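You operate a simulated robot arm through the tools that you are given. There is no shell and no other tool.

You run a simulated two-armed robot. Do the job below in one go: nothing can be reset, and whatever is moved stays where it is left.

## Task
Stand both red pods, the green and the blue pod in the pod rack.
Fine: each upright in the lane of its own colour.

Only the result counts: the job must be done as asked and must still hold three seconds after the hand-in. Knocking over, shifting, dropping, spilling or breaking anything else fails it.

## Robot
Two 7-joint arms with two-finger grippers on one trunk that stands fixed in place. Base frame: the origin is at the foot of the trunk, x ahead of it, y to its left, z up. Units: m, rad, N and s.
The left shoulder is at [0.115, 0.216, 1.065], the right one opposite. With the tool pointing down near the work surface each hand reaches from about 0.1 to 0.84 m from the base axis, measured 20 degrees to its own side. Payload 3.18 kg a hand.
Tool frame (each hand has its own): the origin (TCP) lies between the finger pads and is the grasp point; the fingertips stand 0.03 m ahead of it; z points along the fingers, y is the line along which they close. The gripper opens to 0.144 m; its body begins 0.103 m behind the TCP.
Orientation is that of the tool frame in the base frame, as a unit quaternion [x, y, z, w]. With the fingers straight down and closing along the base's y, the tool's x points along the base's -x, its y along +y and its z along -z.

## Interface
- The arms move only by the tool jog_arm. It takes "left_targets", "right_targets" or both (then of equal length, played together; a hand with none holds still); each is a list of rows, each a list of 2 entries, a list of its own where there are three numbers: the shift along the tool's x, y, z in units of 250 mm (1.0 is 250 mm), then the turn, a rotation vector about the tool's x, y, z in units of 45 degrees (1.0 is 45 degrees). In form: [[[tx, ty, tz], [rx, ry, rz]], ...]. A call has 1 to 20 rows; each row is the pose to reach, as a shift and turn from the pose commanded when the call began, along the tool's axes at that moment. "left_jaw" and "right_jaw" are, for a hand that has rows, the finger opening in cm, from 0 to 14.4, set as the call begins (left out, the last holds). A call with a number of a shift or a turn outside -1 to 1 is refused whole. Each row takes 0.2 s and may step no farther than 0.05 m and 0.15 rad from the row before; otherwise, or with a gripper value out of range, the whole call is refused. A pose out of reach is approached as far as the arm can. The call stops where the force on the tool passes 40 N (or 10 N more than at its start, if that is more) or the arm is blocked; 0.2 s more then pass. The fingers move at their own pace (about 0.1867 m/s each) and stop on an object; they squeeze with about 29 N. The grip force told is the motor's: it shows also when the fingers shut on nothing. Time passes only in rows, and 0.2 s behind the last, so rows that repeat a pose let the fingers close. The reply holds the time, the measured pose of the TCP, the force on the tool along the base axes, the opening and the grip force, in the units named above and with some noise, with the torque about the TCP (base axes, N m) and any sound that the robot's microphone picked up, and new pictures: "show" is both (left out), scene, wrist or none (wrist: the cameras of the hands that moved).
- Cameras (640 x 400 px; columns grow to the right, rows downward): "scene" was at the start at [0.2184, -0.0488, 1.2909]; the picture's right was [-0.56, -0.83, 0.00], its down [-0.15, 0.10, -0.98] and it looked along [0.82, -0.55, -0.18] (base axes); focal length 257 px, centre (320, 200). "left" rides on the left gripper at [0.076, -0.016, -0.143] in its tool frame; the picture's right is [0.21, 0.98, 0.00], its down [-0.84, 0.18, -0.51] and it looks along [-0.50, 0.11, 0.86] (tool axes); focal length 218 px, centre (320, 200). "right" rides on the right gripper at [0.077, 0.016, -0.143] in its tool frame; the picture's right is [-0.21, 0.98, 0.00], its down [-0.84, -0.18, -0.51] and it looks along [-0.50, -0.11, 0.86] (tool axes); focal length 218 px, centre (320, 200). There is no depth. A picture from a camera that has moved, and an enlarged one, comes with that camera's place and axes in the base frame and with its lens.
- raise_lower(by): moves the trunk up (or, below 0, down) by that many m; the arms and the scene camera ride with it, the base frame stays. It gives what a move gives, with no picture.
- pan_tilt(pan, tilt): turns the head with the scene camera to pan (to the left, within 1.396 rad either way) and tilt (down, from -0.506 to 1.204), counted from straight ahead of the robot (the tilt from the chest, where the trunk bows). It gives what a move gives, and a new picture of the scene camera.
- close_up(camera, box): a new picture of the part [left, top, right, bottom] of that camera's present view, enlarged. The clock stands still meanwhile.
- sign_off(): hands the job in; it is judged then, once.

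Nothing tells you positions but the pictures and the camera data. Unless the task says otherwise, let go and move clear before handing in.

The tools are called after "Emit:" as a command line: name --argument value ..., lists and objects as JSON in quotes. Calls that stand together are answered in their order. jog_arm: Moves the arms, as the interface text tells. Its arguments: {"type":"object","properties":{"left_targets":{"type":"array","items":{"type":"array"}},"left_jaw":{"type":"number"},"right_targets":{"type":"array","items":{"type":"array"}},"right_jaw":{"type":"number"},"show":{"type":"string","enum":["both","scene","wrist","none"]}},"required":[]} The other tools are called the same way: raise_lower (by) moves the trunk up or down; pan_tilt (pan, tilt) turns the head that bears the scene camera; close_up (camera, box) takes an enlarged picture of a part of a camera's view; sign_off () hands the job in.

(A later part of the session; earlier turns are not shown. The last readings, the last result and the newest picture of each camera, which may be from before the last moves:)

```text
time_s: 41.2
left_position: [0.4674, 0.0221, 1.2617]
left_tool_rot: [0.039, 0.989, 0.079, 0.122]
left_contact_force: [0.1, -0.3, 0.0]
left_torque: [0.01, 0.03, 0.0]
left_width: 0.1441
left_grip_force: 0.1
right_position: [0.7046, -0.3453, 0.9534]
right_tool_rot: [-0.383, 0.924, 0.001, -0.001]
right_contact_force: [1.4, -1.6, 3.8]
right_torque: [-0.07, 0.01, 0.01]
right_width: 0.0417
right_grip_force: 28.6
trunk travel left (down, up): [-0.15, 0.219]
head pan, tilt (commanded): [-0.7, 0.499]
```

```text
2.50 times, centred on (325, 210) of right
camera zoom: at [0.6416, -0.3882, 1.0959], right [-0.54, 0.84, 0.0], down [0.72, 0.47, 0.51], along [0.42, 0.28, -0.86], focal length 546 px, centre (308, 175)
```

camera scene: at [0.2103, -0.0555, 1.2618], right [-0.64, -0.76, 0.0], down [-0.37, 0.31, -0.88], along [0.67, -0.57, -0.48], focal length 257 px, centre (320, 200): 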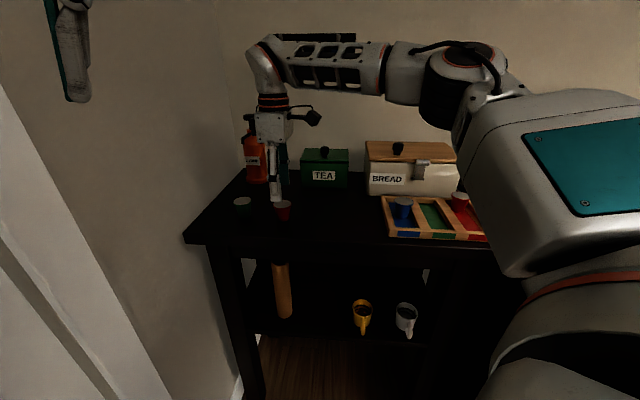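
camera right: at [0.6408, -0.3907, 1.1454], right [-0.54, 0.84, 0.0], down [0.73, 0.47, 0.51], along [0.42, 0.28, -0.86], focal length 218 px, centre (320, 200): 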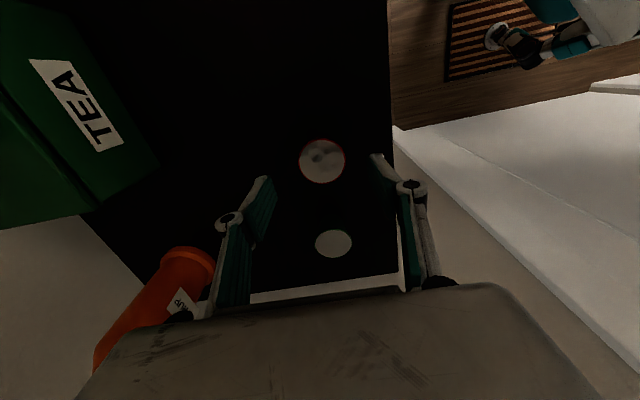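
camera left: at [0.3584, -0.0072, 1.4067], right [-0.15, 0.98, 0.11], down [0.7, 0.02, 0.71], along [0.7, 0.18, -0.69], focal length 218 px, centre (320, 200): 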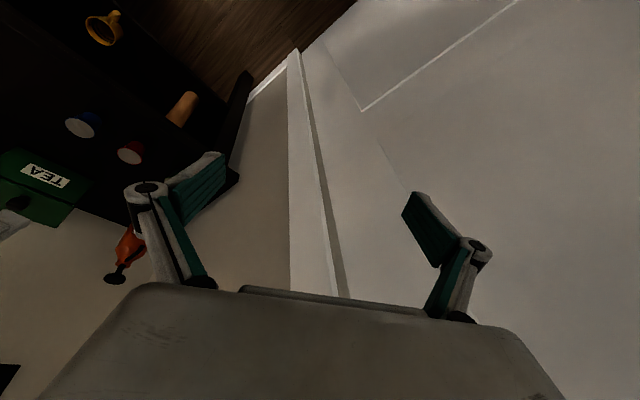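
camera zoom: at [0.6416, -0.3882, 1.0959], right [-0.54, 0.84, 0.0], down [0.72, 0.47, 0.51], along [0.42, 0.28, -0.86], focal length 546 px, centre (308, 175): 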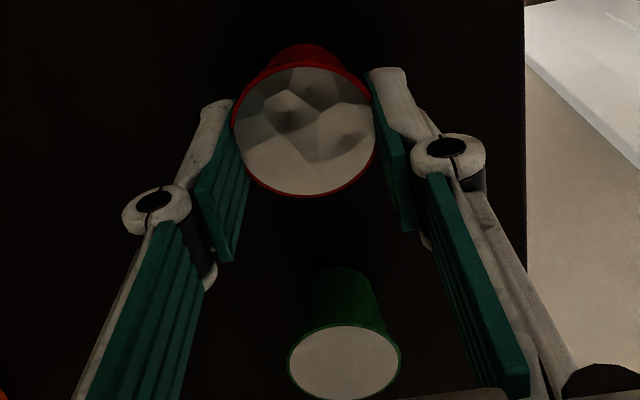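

Red1 is gripped. I'll lift it, then retract toward the rack while gaining height.

Emit:
jog_arm --right_targets '[[[0, 0, -0.06], [0, 0, 0]], [[0, 0, -0.16], [0, 0, 0]], [[0.05, 0, -0.22], [0, 0, 0]], [[0.15, 0, -0.32], [0, 0, 0]], [[0.3, 0.01, -0.42], [0, 0, 0]], [[0.45, 0.02, -0.44], [0, 0, 0]], [[0.6, 0.03, -0.44], [0, 0, 0]], [[0.75, 0.04, -0.44], [0, 0, 0]], [[0.9, 0.05, -0.44], [0, 0, 0]]]' --show "scene"

```text
time_s: 43.2
left_position: [0.4667, 0.0217, 1.2617]
left_tool_rot: [0.039, 0.988, 0.079, 0.123]
left_contact_force: [-0.7, 0.4, -0.5]
left_torque: [-0.01, 0.0, 0.0]
left_width: 0.1441
left_grip_force: 0.2
right_position: [0.5349, -0.493, 1.0612]
right_tool_rot: [-0.382, 0.924, 0.002, -0.001]
right_contact_force: [0.6, -0.5, -0.6]
right_torque: [0.0, -0.02, 0.02]
right_width: 0.0417
right_grip_force: 29.4
trunk travel left (down, up): [-0.15, 0.219]
head pan, tilt (commanded): [-0.7, 0.499]
camera scene: at [0.2095, -0.0556, 1.2621], right [-0.64, -0.76, 0.0], down [-0.37, 0.31, -0.88], along [0.67, -0.57, -0.48], focal length 257 px, centre (320, 200)
```

scene: 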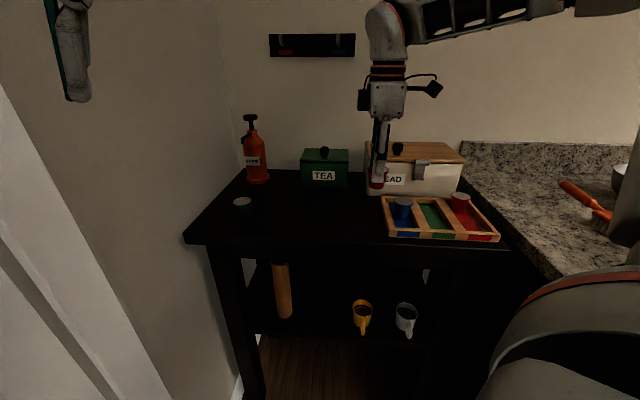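

Emit:
jog_arm --right_targets '[[[0.15, 0, 0], [0, 0, 0]], [[0.3, 0, 0], [0, 0, 0]], [[0.45, 0, 0], [0, 0, 0]], [[0.6, 0, 0], [0, 0, 0]], [[0.75, 0, 0], [0, 0, 0]], [[0.82, 0, 0], [0, 0, 0]], [[0.82, 0, 0], [0, 0, 0]]]'

Emit:
close_up --camera "right" --box '[200, 30, 420, 210]'

```text
time_s: 44.8
left_position: [0.4672, 0.0216, 1.2606]
left_tool_rot: [0.039, 0.989, 0.079, 0.12]
left_contact_force: [0.0, 0.2, 0.4]
left_torque: [0.03, -0.04, 0.0]
left_width: 0.1438
left_grip_force: 0.0
right_position: [0.3952, -0.6411, 1.0616]
right_tool_rot: [-0.383, 0.924, 0.002, -0.002]
right_contact_force: [0.4, -0.6, 0.4]
right_torque: [0.03, 0.01, -0.03]
right_width: 0.0416
right_grip_force: 29.5
trunk travel left (down, up): [-0.15, 0.219]
head pan, tilt (commanded): [-0.7, 0.499]
camera scene: at [0.2106, -0.0557, 1.2616], right [-0.64, -0.76, 0.0], down [-0.37, 0.31, -0.88], along [0.67, -0.57, -0.48], focal length 257 px, centre (320, 200)
camera right: at [0.3305, -0.6847, 1.2047], right [-0.54, 0.84, 0.0], down [0.73, 0.47, 0.51], along [0.42, 0.28, -0.86], focal length 218 px, centre (320, 200)
```

scene: 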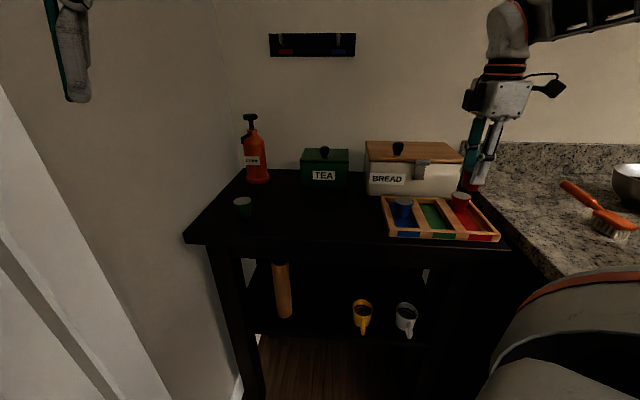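
right: 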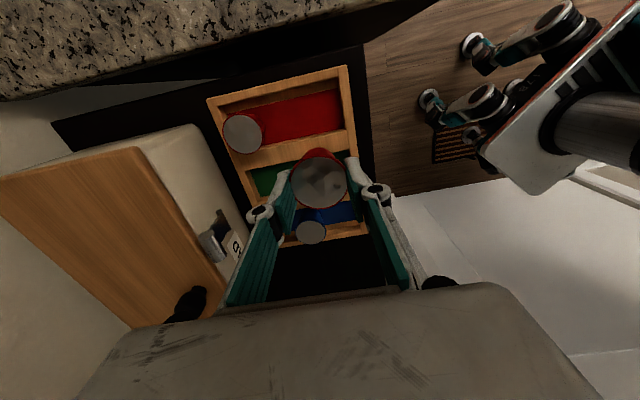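

```text
2.22 times, centred on (310, 120) of right
camera zoom: at [0.3305, -0.6847, 1.2047], right [-0.54, 0.84, 0.0], down [0.73, 0.47, 0.51], along [0.42, 0.28, -0.86], focal length 485 px, centre (342, 378)
```

zoom: 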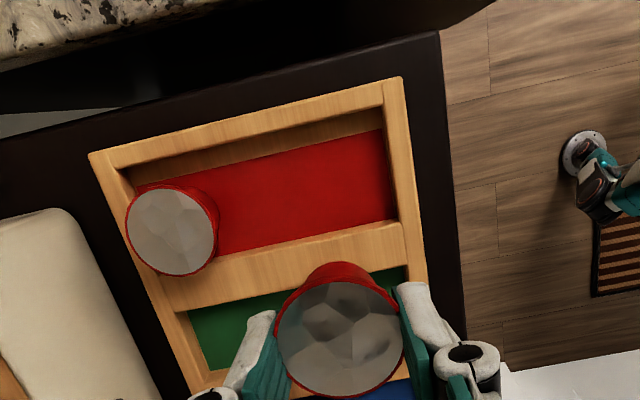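

The red lane's free front part spans tool x [.004,.065], y up to .035, and the first red pod sits at (.033,-.088). I'll aim for (.031,.005) and descend near the floor.

Emit:
jog_arm --right_targets '[[[0.062, 0.01, 0], [0, 0, 0]], [[0.124, 0.02, 0], [0, 0, 0]], [[0.124, 0.02, 0.12], [0, 0, 0]], [[0.124, 0.02, 0.24], [0, 0, 0]], [[0.124, 0.02, 0.32], [0, 0, 0]], [[0.124, 0.02, 0.38], [0, 0, 0]], [[0.124, 0.02, 0.38], [0, 0, 0]]]' --show "none"

Emit:
close_up --camera "right" --box '[200, 50, 440, 230]'

Emit:
close_up --camera "scene" --box '[400, 150, 510, 250]'

```text
time_s: 46.4
left_position: [0.4676, 0.0217, 1.2626]
left_tool_rot: [0.039, 0.989, 0.079, 0.122]
left_contact_force: [0.1, 0.1, -0.7]
left_torque: [0.03, -0.03, -0.03]
left_width: 0.144
left_grip_force: 0.0
right_position: [0.3684, -0.6601, 0.9686]
right_tool_rot: [-0.383, 0.924, 0.001, 0.0]
right_contact_force: [-0.6, -0.1, -0.3]
right_torque: [0.01, 0.0, -0.01]
right_width: 0.0414
right_grip_force: 28.8
trunk travel left (down, up): [-0.15, 0.219]
head pan, tilt (commanded): [-0.7, 0.499]
```

```text
2.22 times, centred on (320, 140) of right
camera zoom: at [0.3042, -0.7026, 1.1108], right [-0.54, 0.84, 0.0], down [0.72, 0.47, 0.51], along [0.42, 0.28, -0.86], focal length 485 px, centre (320, 333)
```

zoom: 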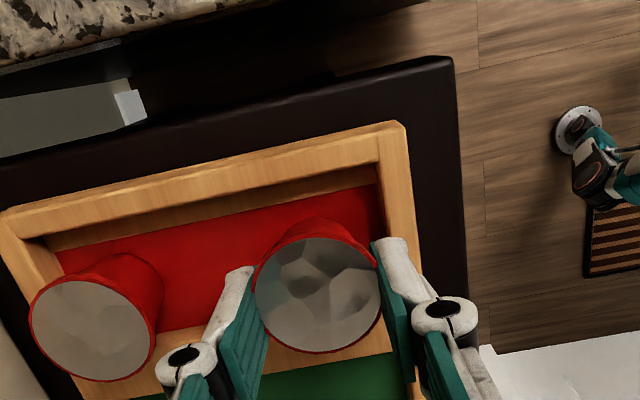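

```text
4.00 times, centred on (455, 200) of scene
camera zoom: at [0.2103, -0.0555, 1.2618], right [-0.64, -0.76, 0.0], down [-0.37, 0.31, -0.88], along [0.67, -0.57, -0.48], focal length 1027 px, centre (-220, 200)
```

zoom: 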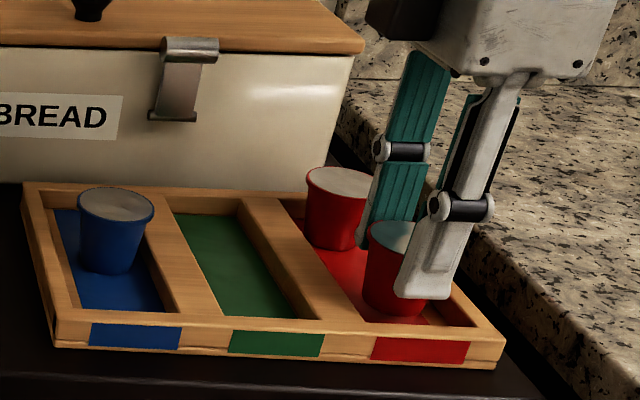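

Alignment looks good: about 28 mm to the front rail, and clear of the other pod. I'll lower to contact in small steps.

Emit:
jog_arm --right_targets '[[[0, 0, 0.016], [0, 0, 0]], [[0, 0, 0.032], [0, 0, 0]], [[0, 0, 0.032], [0, 0, 0]]]' --show "none"

Emit:
jog_arm --right_targets '[[[0, 0, 0.005], [0, 0, 0]], [[0, 0, 0.008], [0, 0, 0]], [[0, 0, 0.008], [0, 0, 0]]]' --show "none"

```text
time_s: 47.2
left_position: [0.4669, 0.0207, 1.2622]
left_tool_rot: [0.039, 0.989, 0.077, 0.121]
left_contact_force: [-0.6, -0.1, 0.4]
left_torque: [-0.03, -0.01, 0.01]
left_width: 0.1444
left_grip_force: 0.1
right_position: [0.3691, -0.6602, 0.9602]
right_tool_rot: [-0.382, 0.924, 0.001, -0.002]
right_contact_force: [-0.3, 0.7, -0.4]
right_torque: [0.02, -0.01, -0.01]
right_width: 0.0414
right_grip_force: 29.3
trunk travel left (down, up): [-0.15, 0.219]
head pan, tilt (commanded): [-0.7, 0.499]
```

```text
time_s: 48.0
left_position: [0.4669, 0.0233, 1.2622]
left_tool_rot: [0.039, 0.989, 0.079, 0.122]
left_contact_force: [-0.2, 0.4, 0.3]
left_torque: [0.02, 0.0, 0.0]
left_width: 0.1439
left_grip_force: 0.0
right_position: [0.3671, -0.6593, 0.9584]
right_tool_rot: [-0.383, 0.924, 0.0, -0.001]
right_contact_force: [-0.3, -1.7, 6.6]
right_torque: [-0.03, 0.05, 0.0]
right_width: 0.0416
right_grip_force: 29.0
trunk travel left (down, up): [-0.15, 0.219]
head pan, tilt (commanded): [-0.7, 0.499]
```

Red1 is touching down with about 6.6 N. I'll release with a small opening so the neighbouring pod isn't bumped.

Emit:
jog_arm --right_targets '[[[0, 0, -0.003], [0, 0, 0]], [[0, 0, -0.003], [0, 0, 0]], [[0, 0, -0.003], [0, 0, 0]]]' --right_jaw 6.0 --show "none"

Emit:
close_up --camera "right" --box '[200, 50, 440, 230]'

Emit:
close_up --camera "scene" --box '[400, 150, 510, 250]'

```text
time_s: 48.8
left_position: [0.4672, 0.0224, 1.2627]
left_tool_rot: [0.039, 0.989, 0.078, 0.121]
left_contact_force: [-0.2, -0.6, 0.3]
left_torque: [-0.01, 0.03, 0.0]
left_width: 0.1439
left_grip_force: 0.1
right_position: [0.3676, -0.6598, 0.9584]
right_tool_rot: [-0.383, 0.924, 0.002, -0.002]
right_contact_force: [-0.1, 0.2, 0.7]
right_torque: [-0.02, 0.03, 0.03]
right_width: 0.0597
right_grip_force: 0.0
trunk travel left (down, up): [-0.15, 0.219]
head pan, tilt (commanded): [-0.7, 0.499]
```

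```text
2.22 times, centred on (320, 140) of right
camera zoom: at [0.3042, -0.7016, 1.1004], right [-0.54, 0.84, 0.0], down [0.73, 0.47, 0.51], along [0.42, 0.28, -0.86], focal length 485 px, centre (320, 333)
```

zoom: 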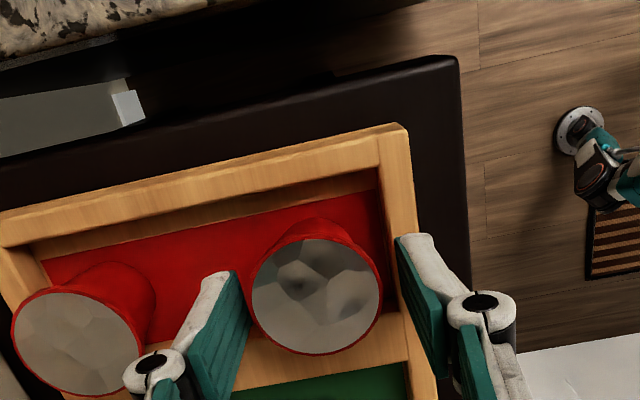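

```text
4.00 times, centred on (455, 200) of scene
camera zoom: at [0.2106, -0.0555, 1.2616], right [-0.64, -0.76, 0.0], down [-0.37, 0.31, -0.88], along [0.67, -0.57, -0.48], focal length 1027 px, centre (-220, 200)
```

zoom: 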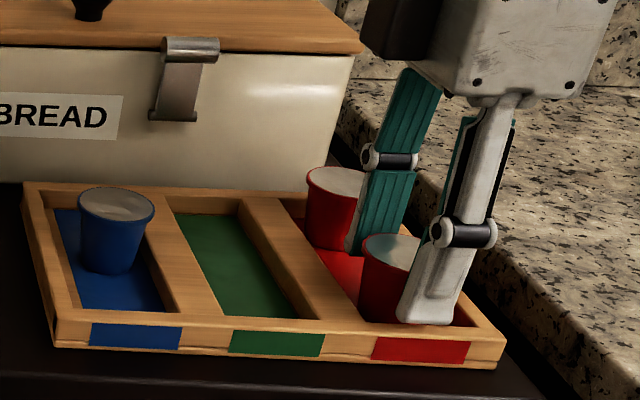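

Emit:
jog_arm --right_targets '[[[0, 0, -0.03], [0, 0, 0]], [[0, 0, -0.08], [0, 0, 0]], [[0, 0, -0.18], [0, 0, 0]], [[0, 0, -0.3], [0, 0, 0]], [[0, 0, -0.42], [0, 0, 0]]]' --show "wrist"

Emit:
close_up --camera "scene" --box '[400, 150, 510, 250]'

```text
time_s: 50.0
left_position: [0.4681, 0.022, 1.2621]
left_tool_rot: [0.04, 0.989, 0.078, 0.122]
left_contact_force: [0.0, 0.3, -0.6]
left_torque: [-0.02, -0.03, -0.01]
left_width: 0.144
left_grip_force: 0.0
right_position: [0.3702, -0.6579, 1.064]
right_tool_rot: [-0.383, 0.924, 0.001, -0.001]
right_contact_force: [0.3, 0.0, -0.4]
right_torque: [0.03, -0.02, 0.0]
right_width: 0.0602
right_grip_force: 0.1
trunk travel left (down, up): [-0.15, 0.219]
head pan, tilt (commanded): [-0.7, 0.499]
camera right: at [0.3062, -0.7007, 1.2066], right [-0.54, 0.84, 0.0], down [0.72, 0.47, 0.51], along [0.42, 0.28, -0.86], focal length 218 px, centre (320, 200)
```

right: 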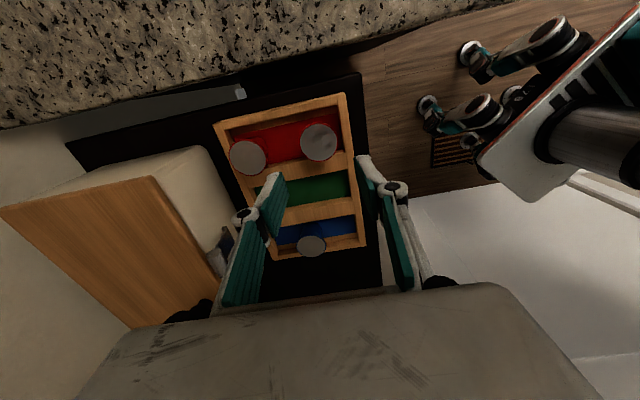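

```text
4.00 times, centred on (455, 200) of scene
camera zoom: at [0.2103, -0.0551, 1.2618], right [-0.64, -0.76, 0.0], down [-0.37, 0.31, -0.88], along [0.67, -0.57, -0.48], focal length 1027 px, centre (-220, 200)
```

zoom: 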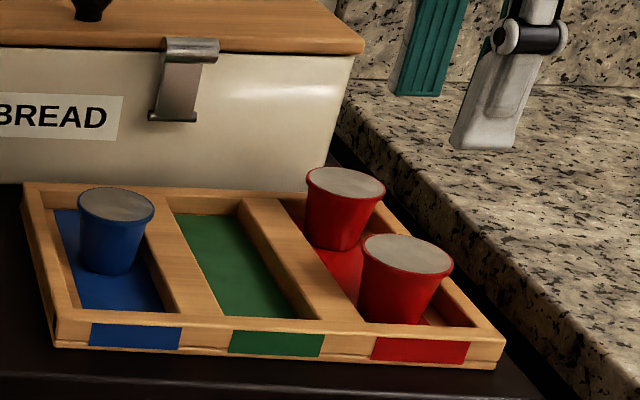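

Three pods are standing correctly. Now I'll cross to the green pod, which is the farthest.

Emit:
jog_arm --right_targets '[[[-0.15, 0, 0], [0, 0, 0]], [[-0.3, 0, 0], [0, 0, 0]], [[-0.45, 0, 0], [0, 0, 0]], [[-0.6, -0.02, 0], [0, 0, 0]], [[-0.75, -0.04, 0], [0, 0, 0]], [[-0.9, -0.06, 0], [0, 0, 0]], [[-0.98, -0.08, 0], [0, 0, 0]]]' --right_jaw 8.0 --show "none"

Emit:
jog_arm --right_targets '[[[-0.15, 0, 0.05], [0, 0, 0]], [[-0.3, 0, 0.1], [0, 0, 0]], [[-0.45, 0, 0.16], [0, 0, 0]], [[-0.6, 0, 0.22], [0, 0, 0]], [[-0.75, 0, 0.26], [0, 0, 0]], [[-0.9, 0, 0.28], [0, 0, 0]], [[-0.98, 0, 0.28], [0, 0, 0]]]'

Emit:
close_up --camera "right" --box '[220, 110, 430, 270]'

```text
time_s: 51.6
left_position: [0.468, 0.0215, 1.262]
left_tool_rot: [0.039, 0.989, 0.077, 0.121]
left_contact_force: [-0.6, 0.5, -0.1]
left_torque: [-0.02, -0.02, 0.0]
left_width: 0.144
left_grip_force: 0.1
right_position: [0.5556, -0.4993, 1.0638]
right_tool_rot: [-0.383, 0.924, 0.001, -0.001]
right_contact_force: [0.1, -1.0, 1.4]
right_torque: [0.0, 0.01, 0.02]
right_width: 0.08
right_grip_force: 0.2
trunk travel left (down, up): [-0.15, 0.219]
head pan, tilt (commanded): [-0.7, 0.499]
```

```text
time_s: 53.2
left_position: [0.4664, 0.0237, 1.2628]
left_tool_rot: [0.039, 0.989, 0.078, 0.123]
left_contact_force: [-0.4, -0.4, -0.2]
left_torque: [-0.06, -0.08, -0.02]
left_width: 0.1438
left_grip_force: 0.1
right_position: [0.7207, -0.3361, 0.9955]
right_tool_rot: [-0.38, 0.925, 0.002, -0.001]
right_contact_force: [-0.6, 0.7, -0.4]
right_torque: [-0.01, -0.05, 0.03]
right_width: 0.0801
right_grip_force: 0.1
right hand out of reach, approached as far as the arm can: row 7
trunk travel left (down, up): [-0.15, 0.219]
head pan, tilt (commanded): [-0.7, 0.499]
camera scene: at [0.2086, -0.0547, 1.2623], right [-0.64, -0.76, 0.0], down [-0.36, 0.31, -0.88], along [0.67, -0.57, -0.48], focal length 257 px, centre (320, 200)
camera right: at [0.6559, -0.379, 1.1379], right [-0.54, 0.84, 0.0], down [0.73, 0.46, 0.51], along [0.43, 0.28, -0.86], focal length 218 px, centre (320, 200)
```

scene: 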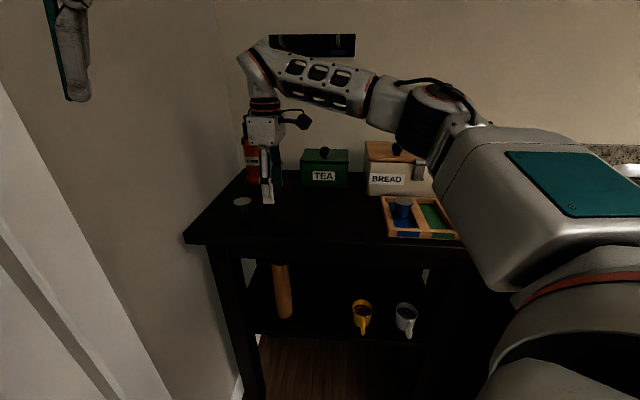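
right: 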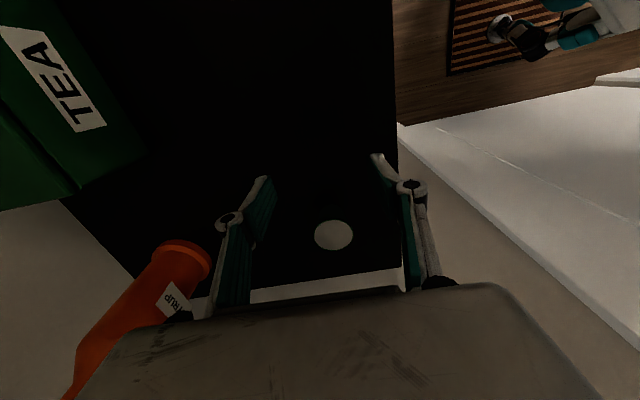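

```text
2.50 times, centred on (325, 190) of right
camera zoom: at [0.6559, -0.379, 1.1379], right [-0.54, 0.84, 0.0], down [0.73, 0.46, 0.51], along [0.43, 0.28, -0.86], focal length 546 px, centre (308, 225)
```

zoom: 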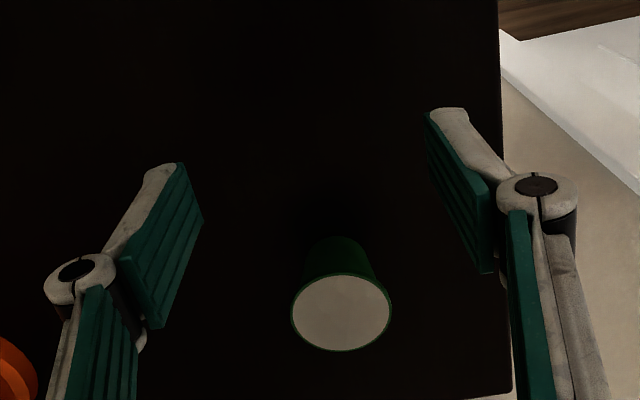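

Green is about 9 cm beyond the vertical-tool reach limit. If I tilt the tool 20° about its own y axis, the fingers point outward toward the pod while the closing line stays horizontal. That should get me there. Tilting first, with a small pull-back.

Emit:
jog_arm --right_targets '[[[0.06, -0.01, 0], [0, -0.148, 0]], [[0.08, -0.018, 0.02], [0, -0.296, 0]], [[0.08, -0.018, 0.04], [0, -0.444, 0]], [[0.08, -0.018, 0.04], [0, -0.444, 0]]]'

Emit:
close_up --camera "right" --box '[220, 110, 430, 270]'

```text
time_s: 54.2
left_position: [0.4677, 0.0215, 1.2602]
left_tool_rot: [0.04, 0.989, 0.078, 0.123]
left_contact_force: [0.1, 0.4, 0.0]
left_torque: [0.0, 0.0, -0.03]
left_width: 0.144
left_grip_force: 0.0
right_position: [0.7104, -0.3516, 0.9837]
right_tool_rot: [-0.376, 0.91, 0.069, 0.159]
right_contact_force: [-0.2, 0.1, 0.0]
right_torque: [0.0, -0.01, 0.0]
right_width: 0.0804
right_grip_force: 0.1
trunk travel left (down, up): [-0.15, 0.219]
head pan, tilt (commanded): [-0.7, 0.499]
camera scene: at [0.2105, -0.0553, 1.2617], right [-0.64, -0.76, 0.0], down [-0.37, 0.31, -0.88], along [0.67, -0.57, -0.48], focal length 257 px, centre (320, 200)
camera right: at [0.6152, -0.4257, 1.0923], right [-0.55, 0.83, 0.08], down [0.57, 0.31, 0.76], along [0.61, 0.46, -0.64], focal length 218 px, centre (320, 200)
```

scene: 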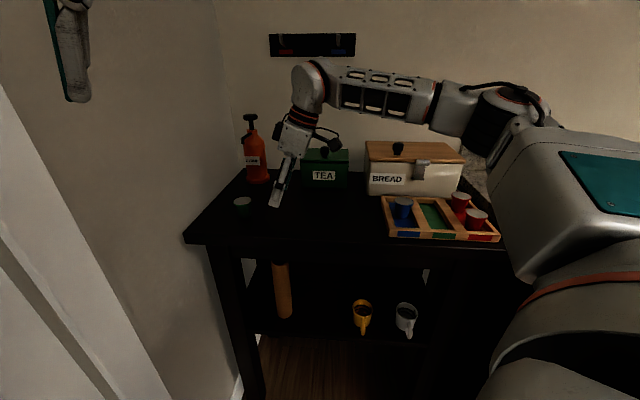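
right: 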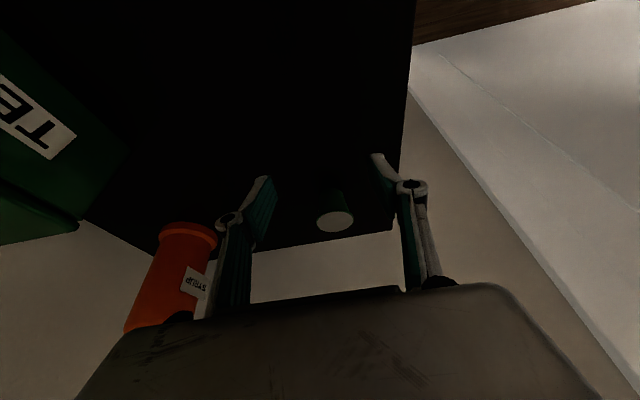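

```text
2.50 times, centred on (325, 190) of right
camera zoom: at [0.6152, -0.4257, 1.0923], right [-0.55, 0.83, 0.08], down [0.57, 0.31, 0.76], along [0.61, 0.46, -0.64], focal length 546 px, centre (308, 225)
```

zoom: 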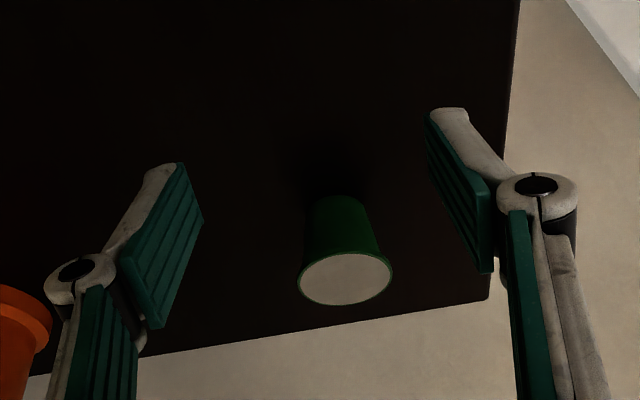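

The tilt worked and the arm has slack again. Green's lid is at about e1≈.363 along the row, so I'll lower to grasp height and slide forward with the fingers straddling it, then check.

Emit:
jog_arm --right_targets '[[[-0.015, -0.002, 0.075], [0, 0, 0]], [[-0.03, -0.003, 0.15], [0, 0, 0]], [[-0.12, -0.004, 0.184], [0, 0, 0]], [[-0.218, -0.004, 0.218], [0, 0, 0]], [[-0.218, -0.004, 0.218], [0, 0, 0]]]'

Emit:
close_up --camera "right" --box '[220, 110, 430, 270]'

Emit:
close_up --camera "scene" --box '[200, 140, 320, 240]'

```text
time_s: 55.4
left_position: [0.4675, 0.0215, 1.2616]
left_tool_rot: [0.039, 0.988, 0.08, 0.123]
left_contact_force: [-0.1, 0.2, -0.5]
left_torque: [0.0, -0.02, 0.02]
left_width: 0.144
left_grip_force: 0.0
right_position: [0.7611, -0.3039, 0.951]
right_tool_rot: [-0.377, 0.91, 0.067, 0.16]
right_contact_force: [0.5, -0.5, 0.4]
right_torque: [0.0, -0.02, 0.0]
right_width: 0.08
right_grip_force: 0.1
trunk travel left (down, up): [-0.15, 0.219]
head pan, tilt (commanded): [-0.7, 0.499]
camera scene: at [0.2104, -0.0557, 1.2617], right [-0.64, -0.76, 0.0], down [-0.37, 0.31, -0.88], along [0.67, -0.57, -0.48], focal length 257 px, centre (320, 200)
camera right: at [0.6658, -0.3782, 1.0586], right [-0.55, 0.83, 0.07], down [0.57, 0.31, 0.76], along [0.61, 0.46, -0.64], focal length 218 px, centre (320, 200)
```

scene: 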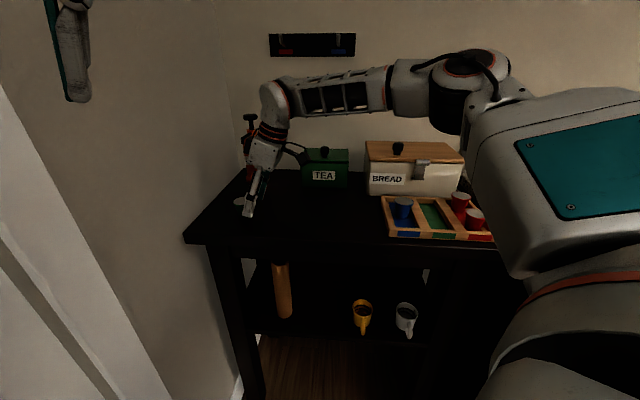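
right: 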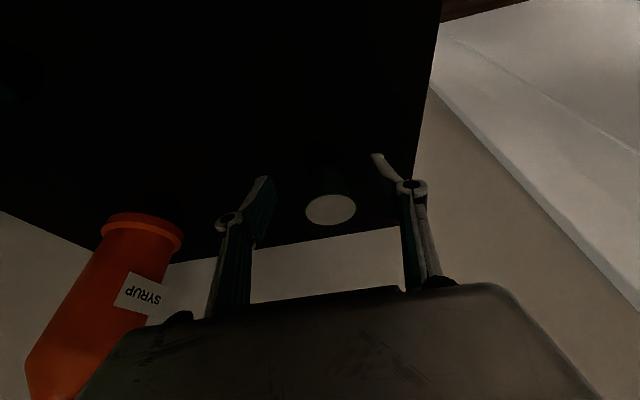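

```text
2.50 times, centred on (325, 190) of right
camera zoom: at [0.6658, -0.3782, 1.0586], right [-0.55, 0.83, 0.07], down [0.57, 0.31, 0.76], along [0.61, 0.46, -0.64], focal length 546 px, centre (308, 225)
```

zoom: 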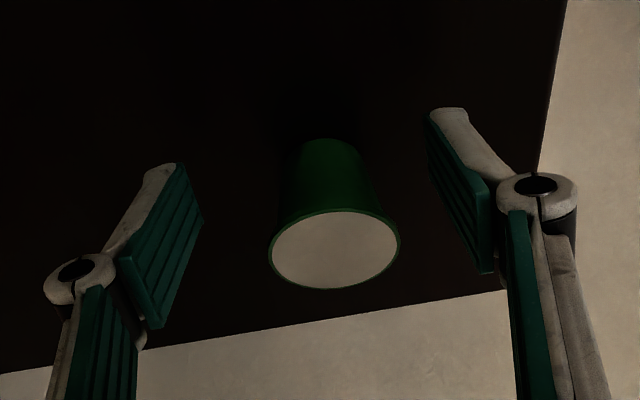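

```text
4.00 times, centred on (260, 190) of scene
camera zoom: at [0.2104, -0.0557, 1.2617], right [-0.64, -0.76, 0.0], down [-0.37, 0.31, -0.88], along [0.67, -0.57, -0.48], focal length 1027 px, centre (560, 240)
```

zoom: 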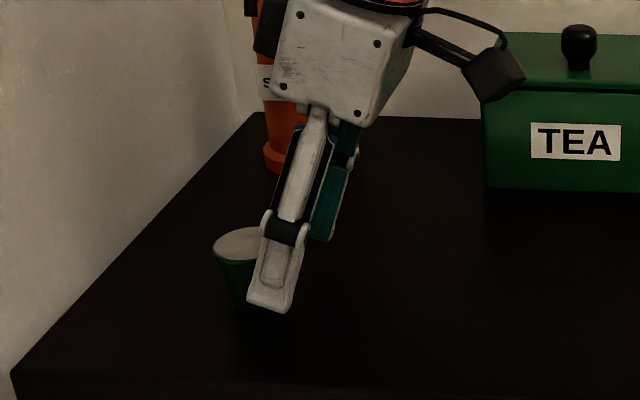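

It's within reach and not touching. Sliding forward another ~36 mm should centre the pads on Green's rim.

Emit:
jog_arm --right_targets '[[[-0.045, 0.002, 0.016], [0, 0, 0]], [[-0.09, 0.004, 0.033], [0, 0, 0]], [[-0.135, 0.006, 0.049], [0, 0, 0]], [[-0.135, 0.006, 0.049], [0, 0, 0]]]' --show "none"

Emit:
close_up --camera "right" --box '[220, 110, 430, 270]'

Emit:
close_up --camera "scene" --box '[200, 140, 320, 240]'

```text
time_s: 56.4
left_position: [0.466, 0.0222, 1.2607]
left_tool_rot: [0.039, 0.989, 0.077, 0.122]
left_contact_force: [-0.6, 0.2, -0.2]
left_torque: [-0.03, -0.06, 0.0]
left_width: 0.1441
left_grip_force: 0.1
right_position: [0.7845, -0.2768, 0.9505]
right_tool_rot: [-0.376, 0.91, 0.067, 0.16]
right_contact_force: [-0.3, 0.1, 1.0]
right_torque: [-0.03, -0.03, -0.03]
right_width: 0.0801
right_grip_force: 0.0
trunk travel left (down, up): [-0.15, 0.219]
head pan, tilt (commanded): [-0.7, 0.499]
```

```text
2.50 times, centred on (325, 190) of right
camera zoom: at [0.6897, -0.3504, 1.058], right [-0.55, 0.83, 0.07], down [0.57, 0.31, 0.76], along [0.61, 0.46, -0.64], focal length 546 px, centre (308, 225)
```

zoom: 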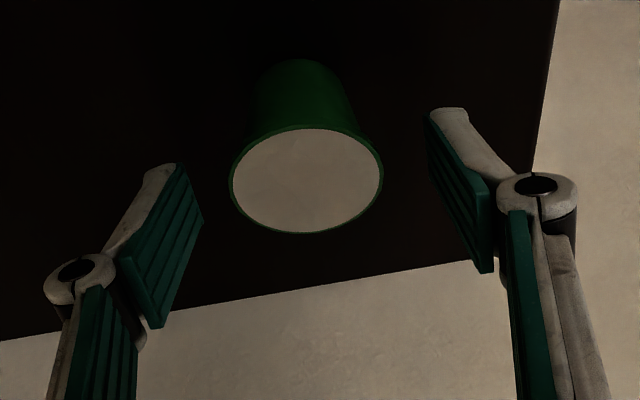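

```text
4.00 times, centred on (260, 190) of scene
camera zoom: at [0.2102, -0.0555, 1.2618], right [-0.64, -0.76, 0.0], down [-0.37, 0.31, -0.88], along [0.67, -0.57, -0.48], focal length 1027 px, centre (560, 240)
```

zoom: 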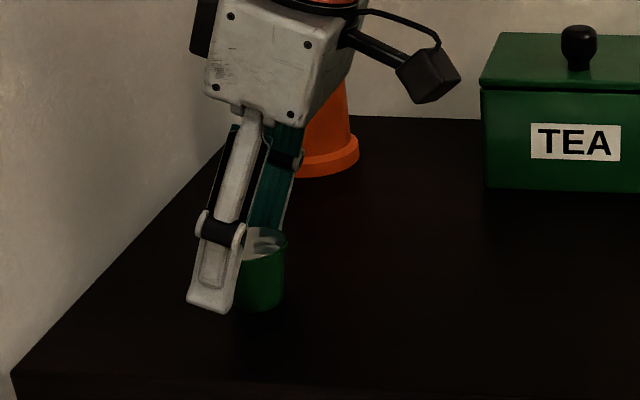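

Green is centred between the tilted pads. Closing.

Emit:
jog_arm --right_targets '[[[0, 0, 0], [0, 0, 0]], [[0, 0, 0], [0, 0, 0]], [[0, 0, 0], [0, 0, 0]], [[0, 0, 0], [0, 0, 0]]]' --right_jaw 3.5 --show "none"

Emit:
close_up --camera "right" --box '[220, 110, 430, 270]'

Emit:
close_up --camera "scene" --box '[200, 140, 320, 240]'

```text
time_s: 57.4
left_position: [0.4677, 0.0209, 1.2611]
left_tool_rot: [0.039, 0.989, 0.078, 0.122]
left_contact_force: [-0.2, 0.0, -0.7]
left_torque: [0.0, 0.03, 0.0]
left_width: 0.144
left_grip_force: 0.1
right_position: [0.7856, -0.2765, 0.9491]
right_tool_rot: [-0.376, 0.91, 0.068, 0.16]
right_contact_force: [0.4, 0.1, 1.7]
right_torque: [0.03, 0.03, -0.01]
right_width: 0.0414
right_grip_force: 29.1
trunk travel left (down, up): [-0.15, 0.219]
head pan, tilt (commanded): [-0.7, 0.499]
```

```text
2.50 times, centred on (325, 190) of right
camera zoom: at [0.6898, -0.3504, 1.0576], right [-0.55, 0.83, 0.07], down [0.57, 0.31, 0.76], along [0.61, 0.46, -0.64], focal length 546 px, centre (308, 225)
```

zoom: 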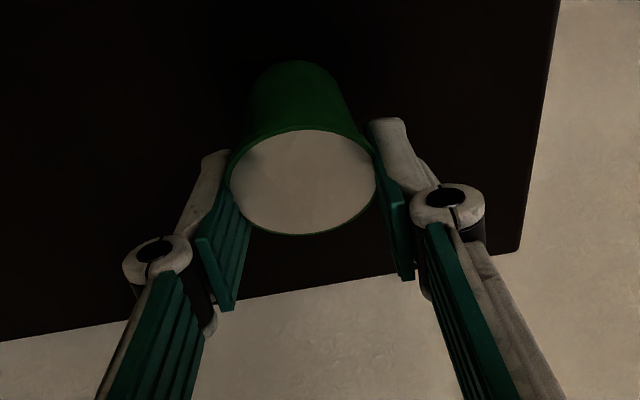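

```text
4.00 times, centred on (260, 190) of scene
camera zoom: at [0.2104, -0.0555, 1.2617], right [-0.64, -0.76, 0.0], down [-0.37, 0.31, -0.88], along [0.67, -0.57, -0.48], focal length 1027 px, centre (560, 240)
```

zoom: 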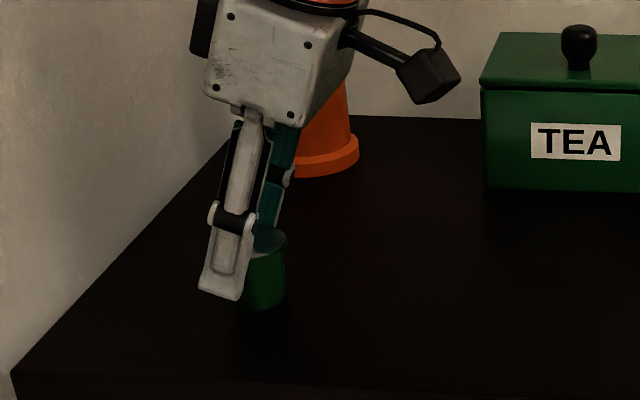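

Green is held. I'll lift slightly, then retract toward the rack, keeping the same tilt so the pod stays upright.

Emit:
jog_arm --right_targets '[[[-0.016, 0, -0.045], [0, 0, 0]], [[-0.022, 0, -0.12], [0, 0, 0]], [[0.082, 0, -0.243], [0, 0, 0]], [[0.186, 0, -0.366], [0, 0, 0]], [[0.29, 0, -0.489], [0, 0, 0]], [[0.42, 0, -0.6], [0, 0, 0]], [[0.564, 0, -0.674], [0, 0, 0]], [[0.714, 0, -0.728], [0, 0, 0]]]'

Emit:
close_up --camera "right" --box '[220, 110, 430, 270]'

Emit:
close_up --camera "scene" --box '[260, 120, 420, 240]'

```text
time_s: 59.2
left_position: [0.4663, 0.0217, 1.2612]
left_tool_rot: [0.04, 0.989, 0.079, 0.122]
left_contact_force: [-0.5, -0.4, -0.5]
left_torque: [0.03, -0.04, -0.01]
left_width: 0.144
left_grip_force: 0.1
right_position: [0.6207, -0.4422, 1.0635]
right_tool_rot: [-0.376, 0.91, 0.069, 0.159]
right_contact_force: [-0.8, 0.0, 0.6]
right_torque: [0.02, -0.06, 0.0]
right_width: 0.0416
right_grip_force: 28.8
trunk travel left (down, up): [-0.15, 0.219]
head pan, tilt (commanded): [-0.7, 0.499]
camera scene: at [0.2097, -0.0559, 1.262], right [-0.64, -0.76, 0.0], down [-0.37, 0.31, -0.88], along [0.67, -0.57, -0.48], focal length 257 px, centre (320, 200)
camera right: at [0.5257, -0.5157, 1.1709], right [-0.55, 0.83, 0.08], down [0.57, 0.31, 0.76], along [0.61, 0.47, -0.64], focal length 218 px, centre (320, 200)
```

scene: 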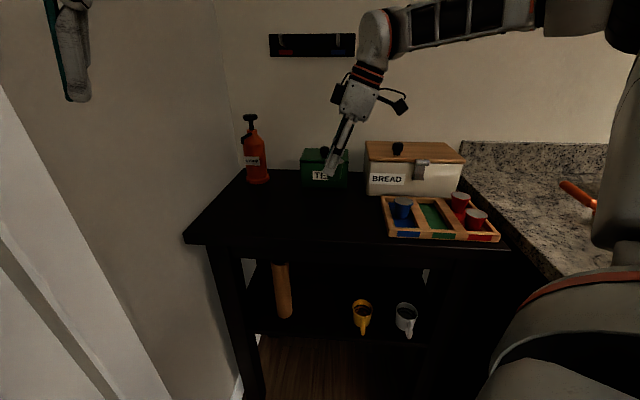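
right: 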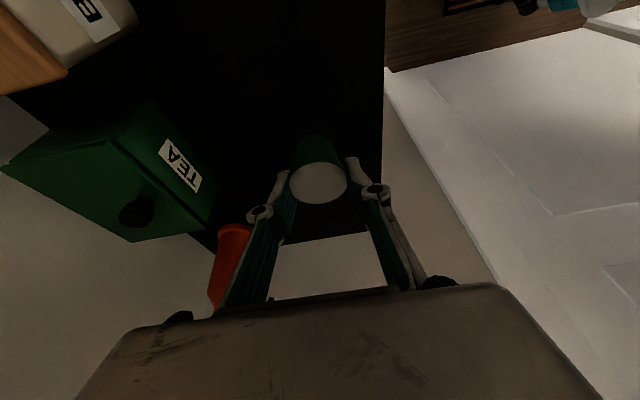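

```text
2.50 times, centred on (325, 190) of right
camera zoom: at [0.5257, -0.5157, 1.1709], right [-0.55, 0.83, 0.08], down [0.57, 0.31, 0.76], along [0.61, 0.47, -0.64], focal length 546 px, centre (308, 225)
```

zoom: 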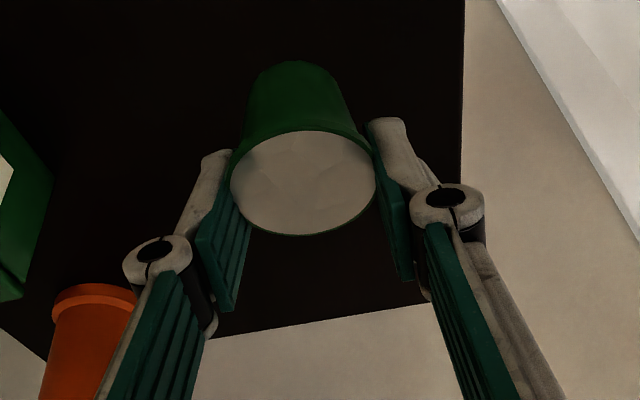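

```text
3.33 times, centred on (340, 180) of scene
camera zoom: at [0.2097, -0.0559, 1.262], right [-0.64, -0.76, 0.0], down [-0.37, 0.31, -0.88], along [0.67, -0.57, -0.48], focal length 856 px, centre (253, 267)
```

zoom: 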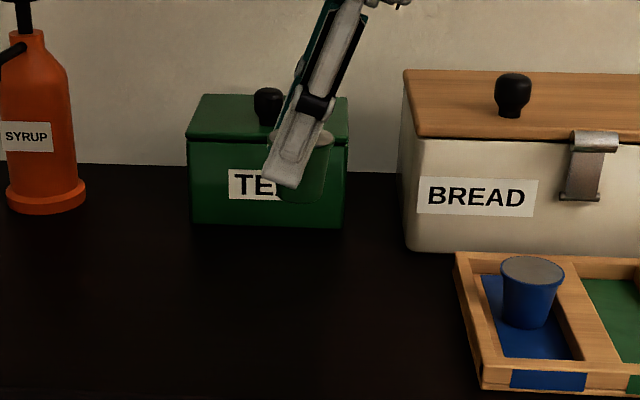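

The pod is held securely and upright. I'll carry it at z≈1.06 to above the green lane centre, keeping the tilt.

Emit:
jog_arm --right_targets '[[[0.139, -0.011, -0.05], [0, 0, 0]], [[0.278, -0.021, -0.101], [0, 0, 0]], [[0.417, -0.032, -0.152], [0, 0, 0]], [[0.556, -0.042, -0.202], [0, 0, 0]], [[0.695, -0.053, -0.253], [0, 0, 0]], [[0.834, -0.064, -0.303], [0, 0, 0]], [[0.974, -0.074, -0.354], [0, 0, 0]], [[0.974, -0.074, -0.354], [0, 0, 0]]]'

Emit:
close_up --camera "right" --box '[200, 20, 440, 220]'

Emit:
close_up --camera "scene" --box '[370, 120, 510, 250]'

```text
time_s: 61.0
left_position: [0.4684, 0.0231, 1.2602]
left_tool_rot: [0.039, 0.989, 0.078, 0.121]
left_contact_force: [0.5, -1.3, -0.6]
left_torque: [0.01, 0.03, 0.02]
left_width: 0.1439
left_grip_force: 0.0
right_position: [0.4523, -0.6368, 1.0615]
right_tool_rot: [-0.377, 0.91, 0.069, 0.159]
right_contact_force: [0.4, 0.5, -0.6]
right_torque: [-0.02, 0.0, 0.0]
right_width: 0.0411
right_grip_force: 29.1
trunk travel left (down, up): [-0.15, 0.219]
head pan, tilt (commanded): [-0.7, 0.499]
camera scene: at [0.2109, -0.0555, 1.2615], right [-0.64, -0.76, 0.0], down [-0.37, 0.31, -0.88], along [0.67, -0.57, -0.48], focal length 257 px, centre (320, 200)
camera right: at [0.3567, -0.7104, 1.1695], right [-0.55, 0.83, 0.08], down [0.57, 0.31, 0.76], along [0.61, 0.46, -0.64], focal length 218 px, centre (320, 200)
```

scene: 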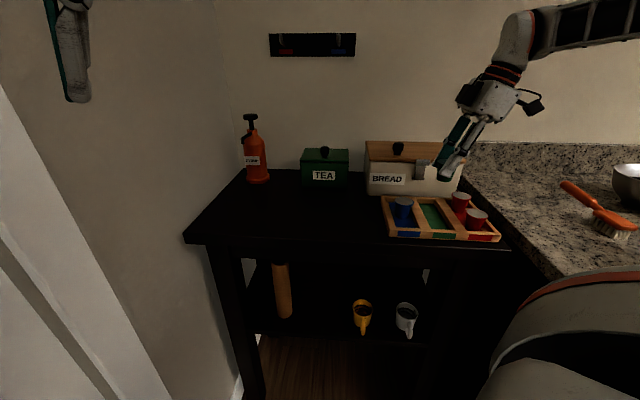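
right: 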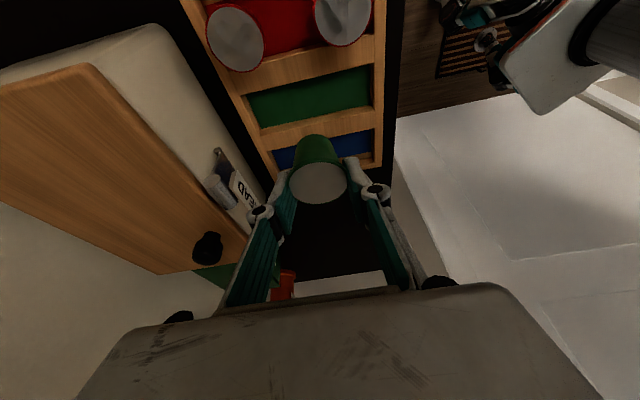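

```text
2.00 times, centred on (320, 120) of right
camera zoom: at [0.3567, -0.7104, 1.1695], right [-0.55, 0.83, 0.08], down [0.57, 0.31, 0.76], along [0.61, 0.46, -0.64], focal length 436 px, centre (320, 360)
```

zoom: 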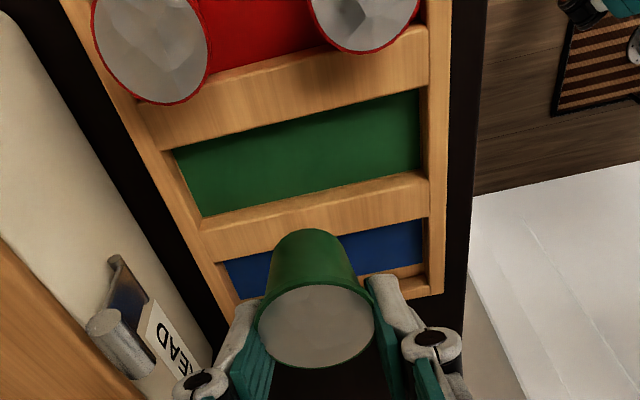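

```text
3.08 times, centred on (440, 185) of scene
camera zoom: at [0.2109, -0.0555, 1.2615], right [-0.64, -0.76, 0.0], down [-0.37, 0.31, -0.88], along [0.67, -0.57, -0.48], focal length 790 px, centre (-49, 246)
```

zoom: 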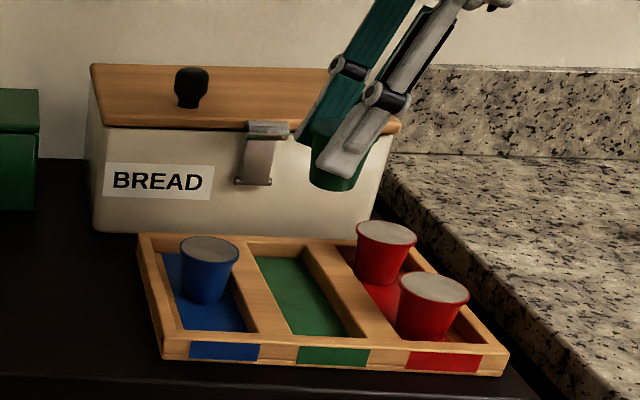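

The pod is within 2 mm of the green lane's centre. Descending vertically, still tilted, to just above contact.

Emit:
jog_arm --right_targets '[[[0.046, 0, 0.103], [0, 0, 0]], [[0.084, 0, 0.21], [0, 0, 0]], [[0.116, 0, 0.297], [0, 0, 0]], [[0.136, 0, 0.349], [0, 0, 0]], [[0.136, 0, 0.349], [0, 0, 0]]]' --show "none"

Emit:
close_up --camera "right" --box '[200, 40, 440, 240]'

Emit:
close_up --camera "scene" --box '[380, 150, 500, 250]'

```text
time_s: 62.2
left_position: [0.4675, 0.0223, 1.2617]
left_tool_rot: [0.039, 0.989, 0.079, 0.122]
left_contact_force: [0.4, -0.2, -0.8]
left_torque: [-0.01, -0.05, -0.02]
left_width: 0.1442
left_grip_force: 0.1
right_position: [0.4517, -0.6359, 0.9678]
right_tool_rot: [-0.376, 0.91, 0.068, 0.16]
right_contact_force: [-0.6, -0.1, -1.0]
right_torque: [-0.02, 0.01, -0.02]
right_width: 0.0411
right_grip_force: 29.3
trunk travel left (down, up): [-0.15, 0.219]
head pan, tilt (commanded): [-0.7, 0.499]
```

```text
2.00 times, centred on (320, 140) of right
camera zoom: at [0.356, -0.7095, 1.0757], right [-0.55, 0.83, 0.07], down [0.57, 0.31, 0.76], along [0.61, 0.46, -0.64], focal length 436 px, centre (320, 320)
```

zoom: 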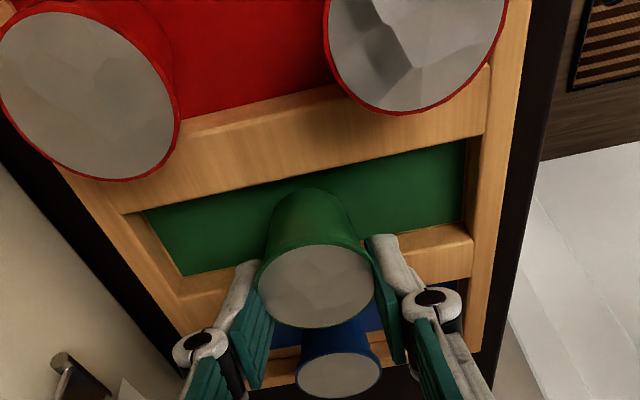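

```text
4.00 times, centred on (440, 200) of scene
camera zoom: at [0.2104, -0.0556, 1.2617], right [-0.64, -0.76, 0.0], down [-0.37, 0.31, -0.88], along [0.67, -0.57, -0.48], focal length 1027 px, centre (-160, 200)
```

zoom: 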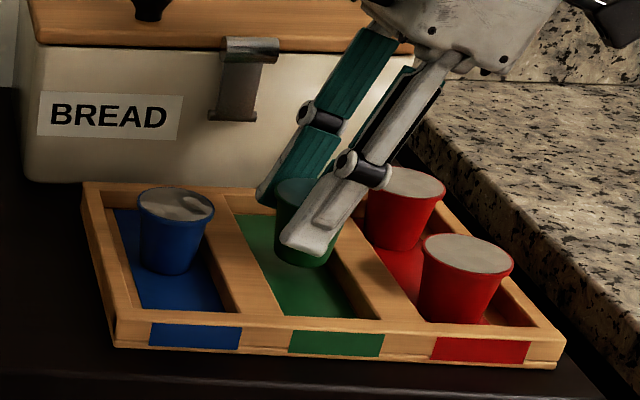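

Emit:
jog_arm --right_targets '[[[0.005, 0, 0.015], [0, 0, 0]], [[0.011, 0, 0.03], [0, 0, 0]], [[0.011, 0, 0.03], [0, 0, 0]]]' --show "none"

Emit:
jog_arm --right_targets '[[[0.0015, 0, 0.004], [0, 0, 0]], [[0.003, 0, 0.008], [0, 0, 0]], [[0.003, 0, 0.008], [0, 0, 0]]]' --show "none"

```text
time_s: 63.0
left_position: [0.4667, 0.0208, 1.261]
left_tool_rot: [0.038, 0.989, 0.077, 0.121]
left_contact_force: [-0.1, 0.6, 0.5]
left_torque: [0.03, 0.04, 0.0]
left_width: 0.1439
left_grip_force: 0.1
right_position: [0.4502, -0.6365, 0.9587]
right_tool_rot: [-0.377, 0.91, 0.068, 0.16]
right_contact_force: [-0.5, 0.0, -0.5]
right_torque: [0.02, 0.03, -0.03]
right_width: 0.0411
right_grip_force: 28.9
trunk travel left (down, up): [-0.15, 0.219]
head pan, tilt (commanded): [-0.7, 0.499]
```

```text
time_s: 63.8
left_position: [0.4665, 0.0215, 1.2628]
left_tool_rot: [0.039, 0.989, 0.078, 0.122]
left_contact_force: [-0.5, -0.4, 0.3]
left_torque: [0.01, 0.01, -0.01]
left_width: 0.1443
left_grip_force: 0.0
right_position: [0.4492, -0.6365, 0.9567]
right_tool_rot: [-0.376, 0.91, 0.068, 0.159]
right_contact_force: [-0.3, 0.8, 0.6]
right_torque: [0.04, -0.02, -0.01]
right_width: 0.0408
right_grip_force: 29.2
trunk travel left (down, up): [-0.15, 0.219]
head pan, tilt (commanded): [-0.7, 0.499]
```

Emit:
jog_arm --right_targets '[[[0.0015, 0, 0.004], [0, 0, 0]], [[0.003, 0, 0.008], [0, 0, 0]], [[0.003, 0, 0.008], [0, 0, 0]]]' --show "none"

Emit:
close_up --camera "scene" --box '[380, 160, 480, 245]'

```text
time_s: 64.6
left_position: [0.467, 0.022, 1.2616]
left_tool_rot: [0.04, 0.989, 0.078, 0.121]
left_contact_force: [0.8, 0.7, -0.1]
left_torque: [0.04, -0.02, -0.01]
left_width: 0.1439
left_grip_force: 0.0
right_position: [0.45, -0.6383, 0.9545]
right_tool_rot: [-0.376, 0.91, 0.068, 0.16]
right_contact_force: [-0.3, 0.1, 1.7]
right_torque: [0.0, 0.02, 0.0]
right_width: 0.041
right_grip_force: 29.5
trunk travel left (down, up): [-0.15, 0.219]
head pan, tilt (commanded): [-0.7, 0.499]
```

```text
4.71 times, centred on (430, 202) of scene
camera zoom: at [0.2104, -0.0554, 1.2617], right [-0.64, -0.76, 0.0], down [-0.37, 0.31, -0.88], along [0.67, -0.57, -0.48], focal length 1208 px, centre (-198, 188)
```

zoom: 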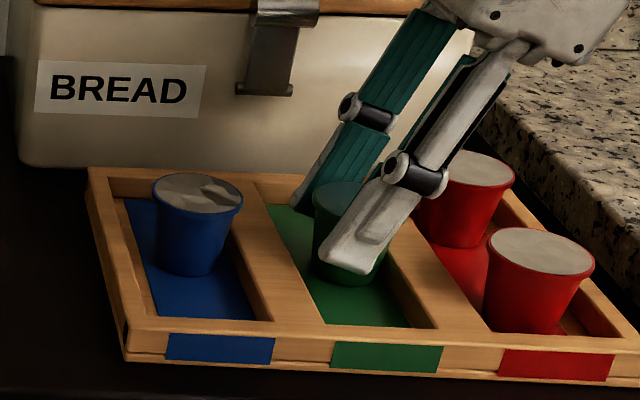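

Emit:
jog_arm --right_targets '[[[0.001, 0, 0.003], [0, 0, 0]], [[0.002, 0, 0.006], [0, 0, 0]], [[0.002, 0, 0.006], [0, 0, 0]]]' --show "none"

```text
time_s: 65.4
left_position: [0.4665, 0.0227, 1.2623]
left_tool_rot: [0.039, 0.989, 0.079, 0.122]
left_contact_force: [0.5, 0.6, 0.1]
left_torque: [-0.03, -0.01, -0.03]
left_width: 0.1438
left_grip_force: 0.1
right_position: [0.4482, -0.6361, 0.9549]
right_tool_rot: [-0.376, 0.91, 0.066, 0.16]
right_contact_force: [3.4, -3.1, 15.9]
right_torque: [-0.11, 0.04, 0.04]
right_width: 0.0411
right_grip_force: 29.0
trunk travel left (down, up): [-0.15, 0.219]
head pan, tilt (commanded): [-0.7, 0.499]
```

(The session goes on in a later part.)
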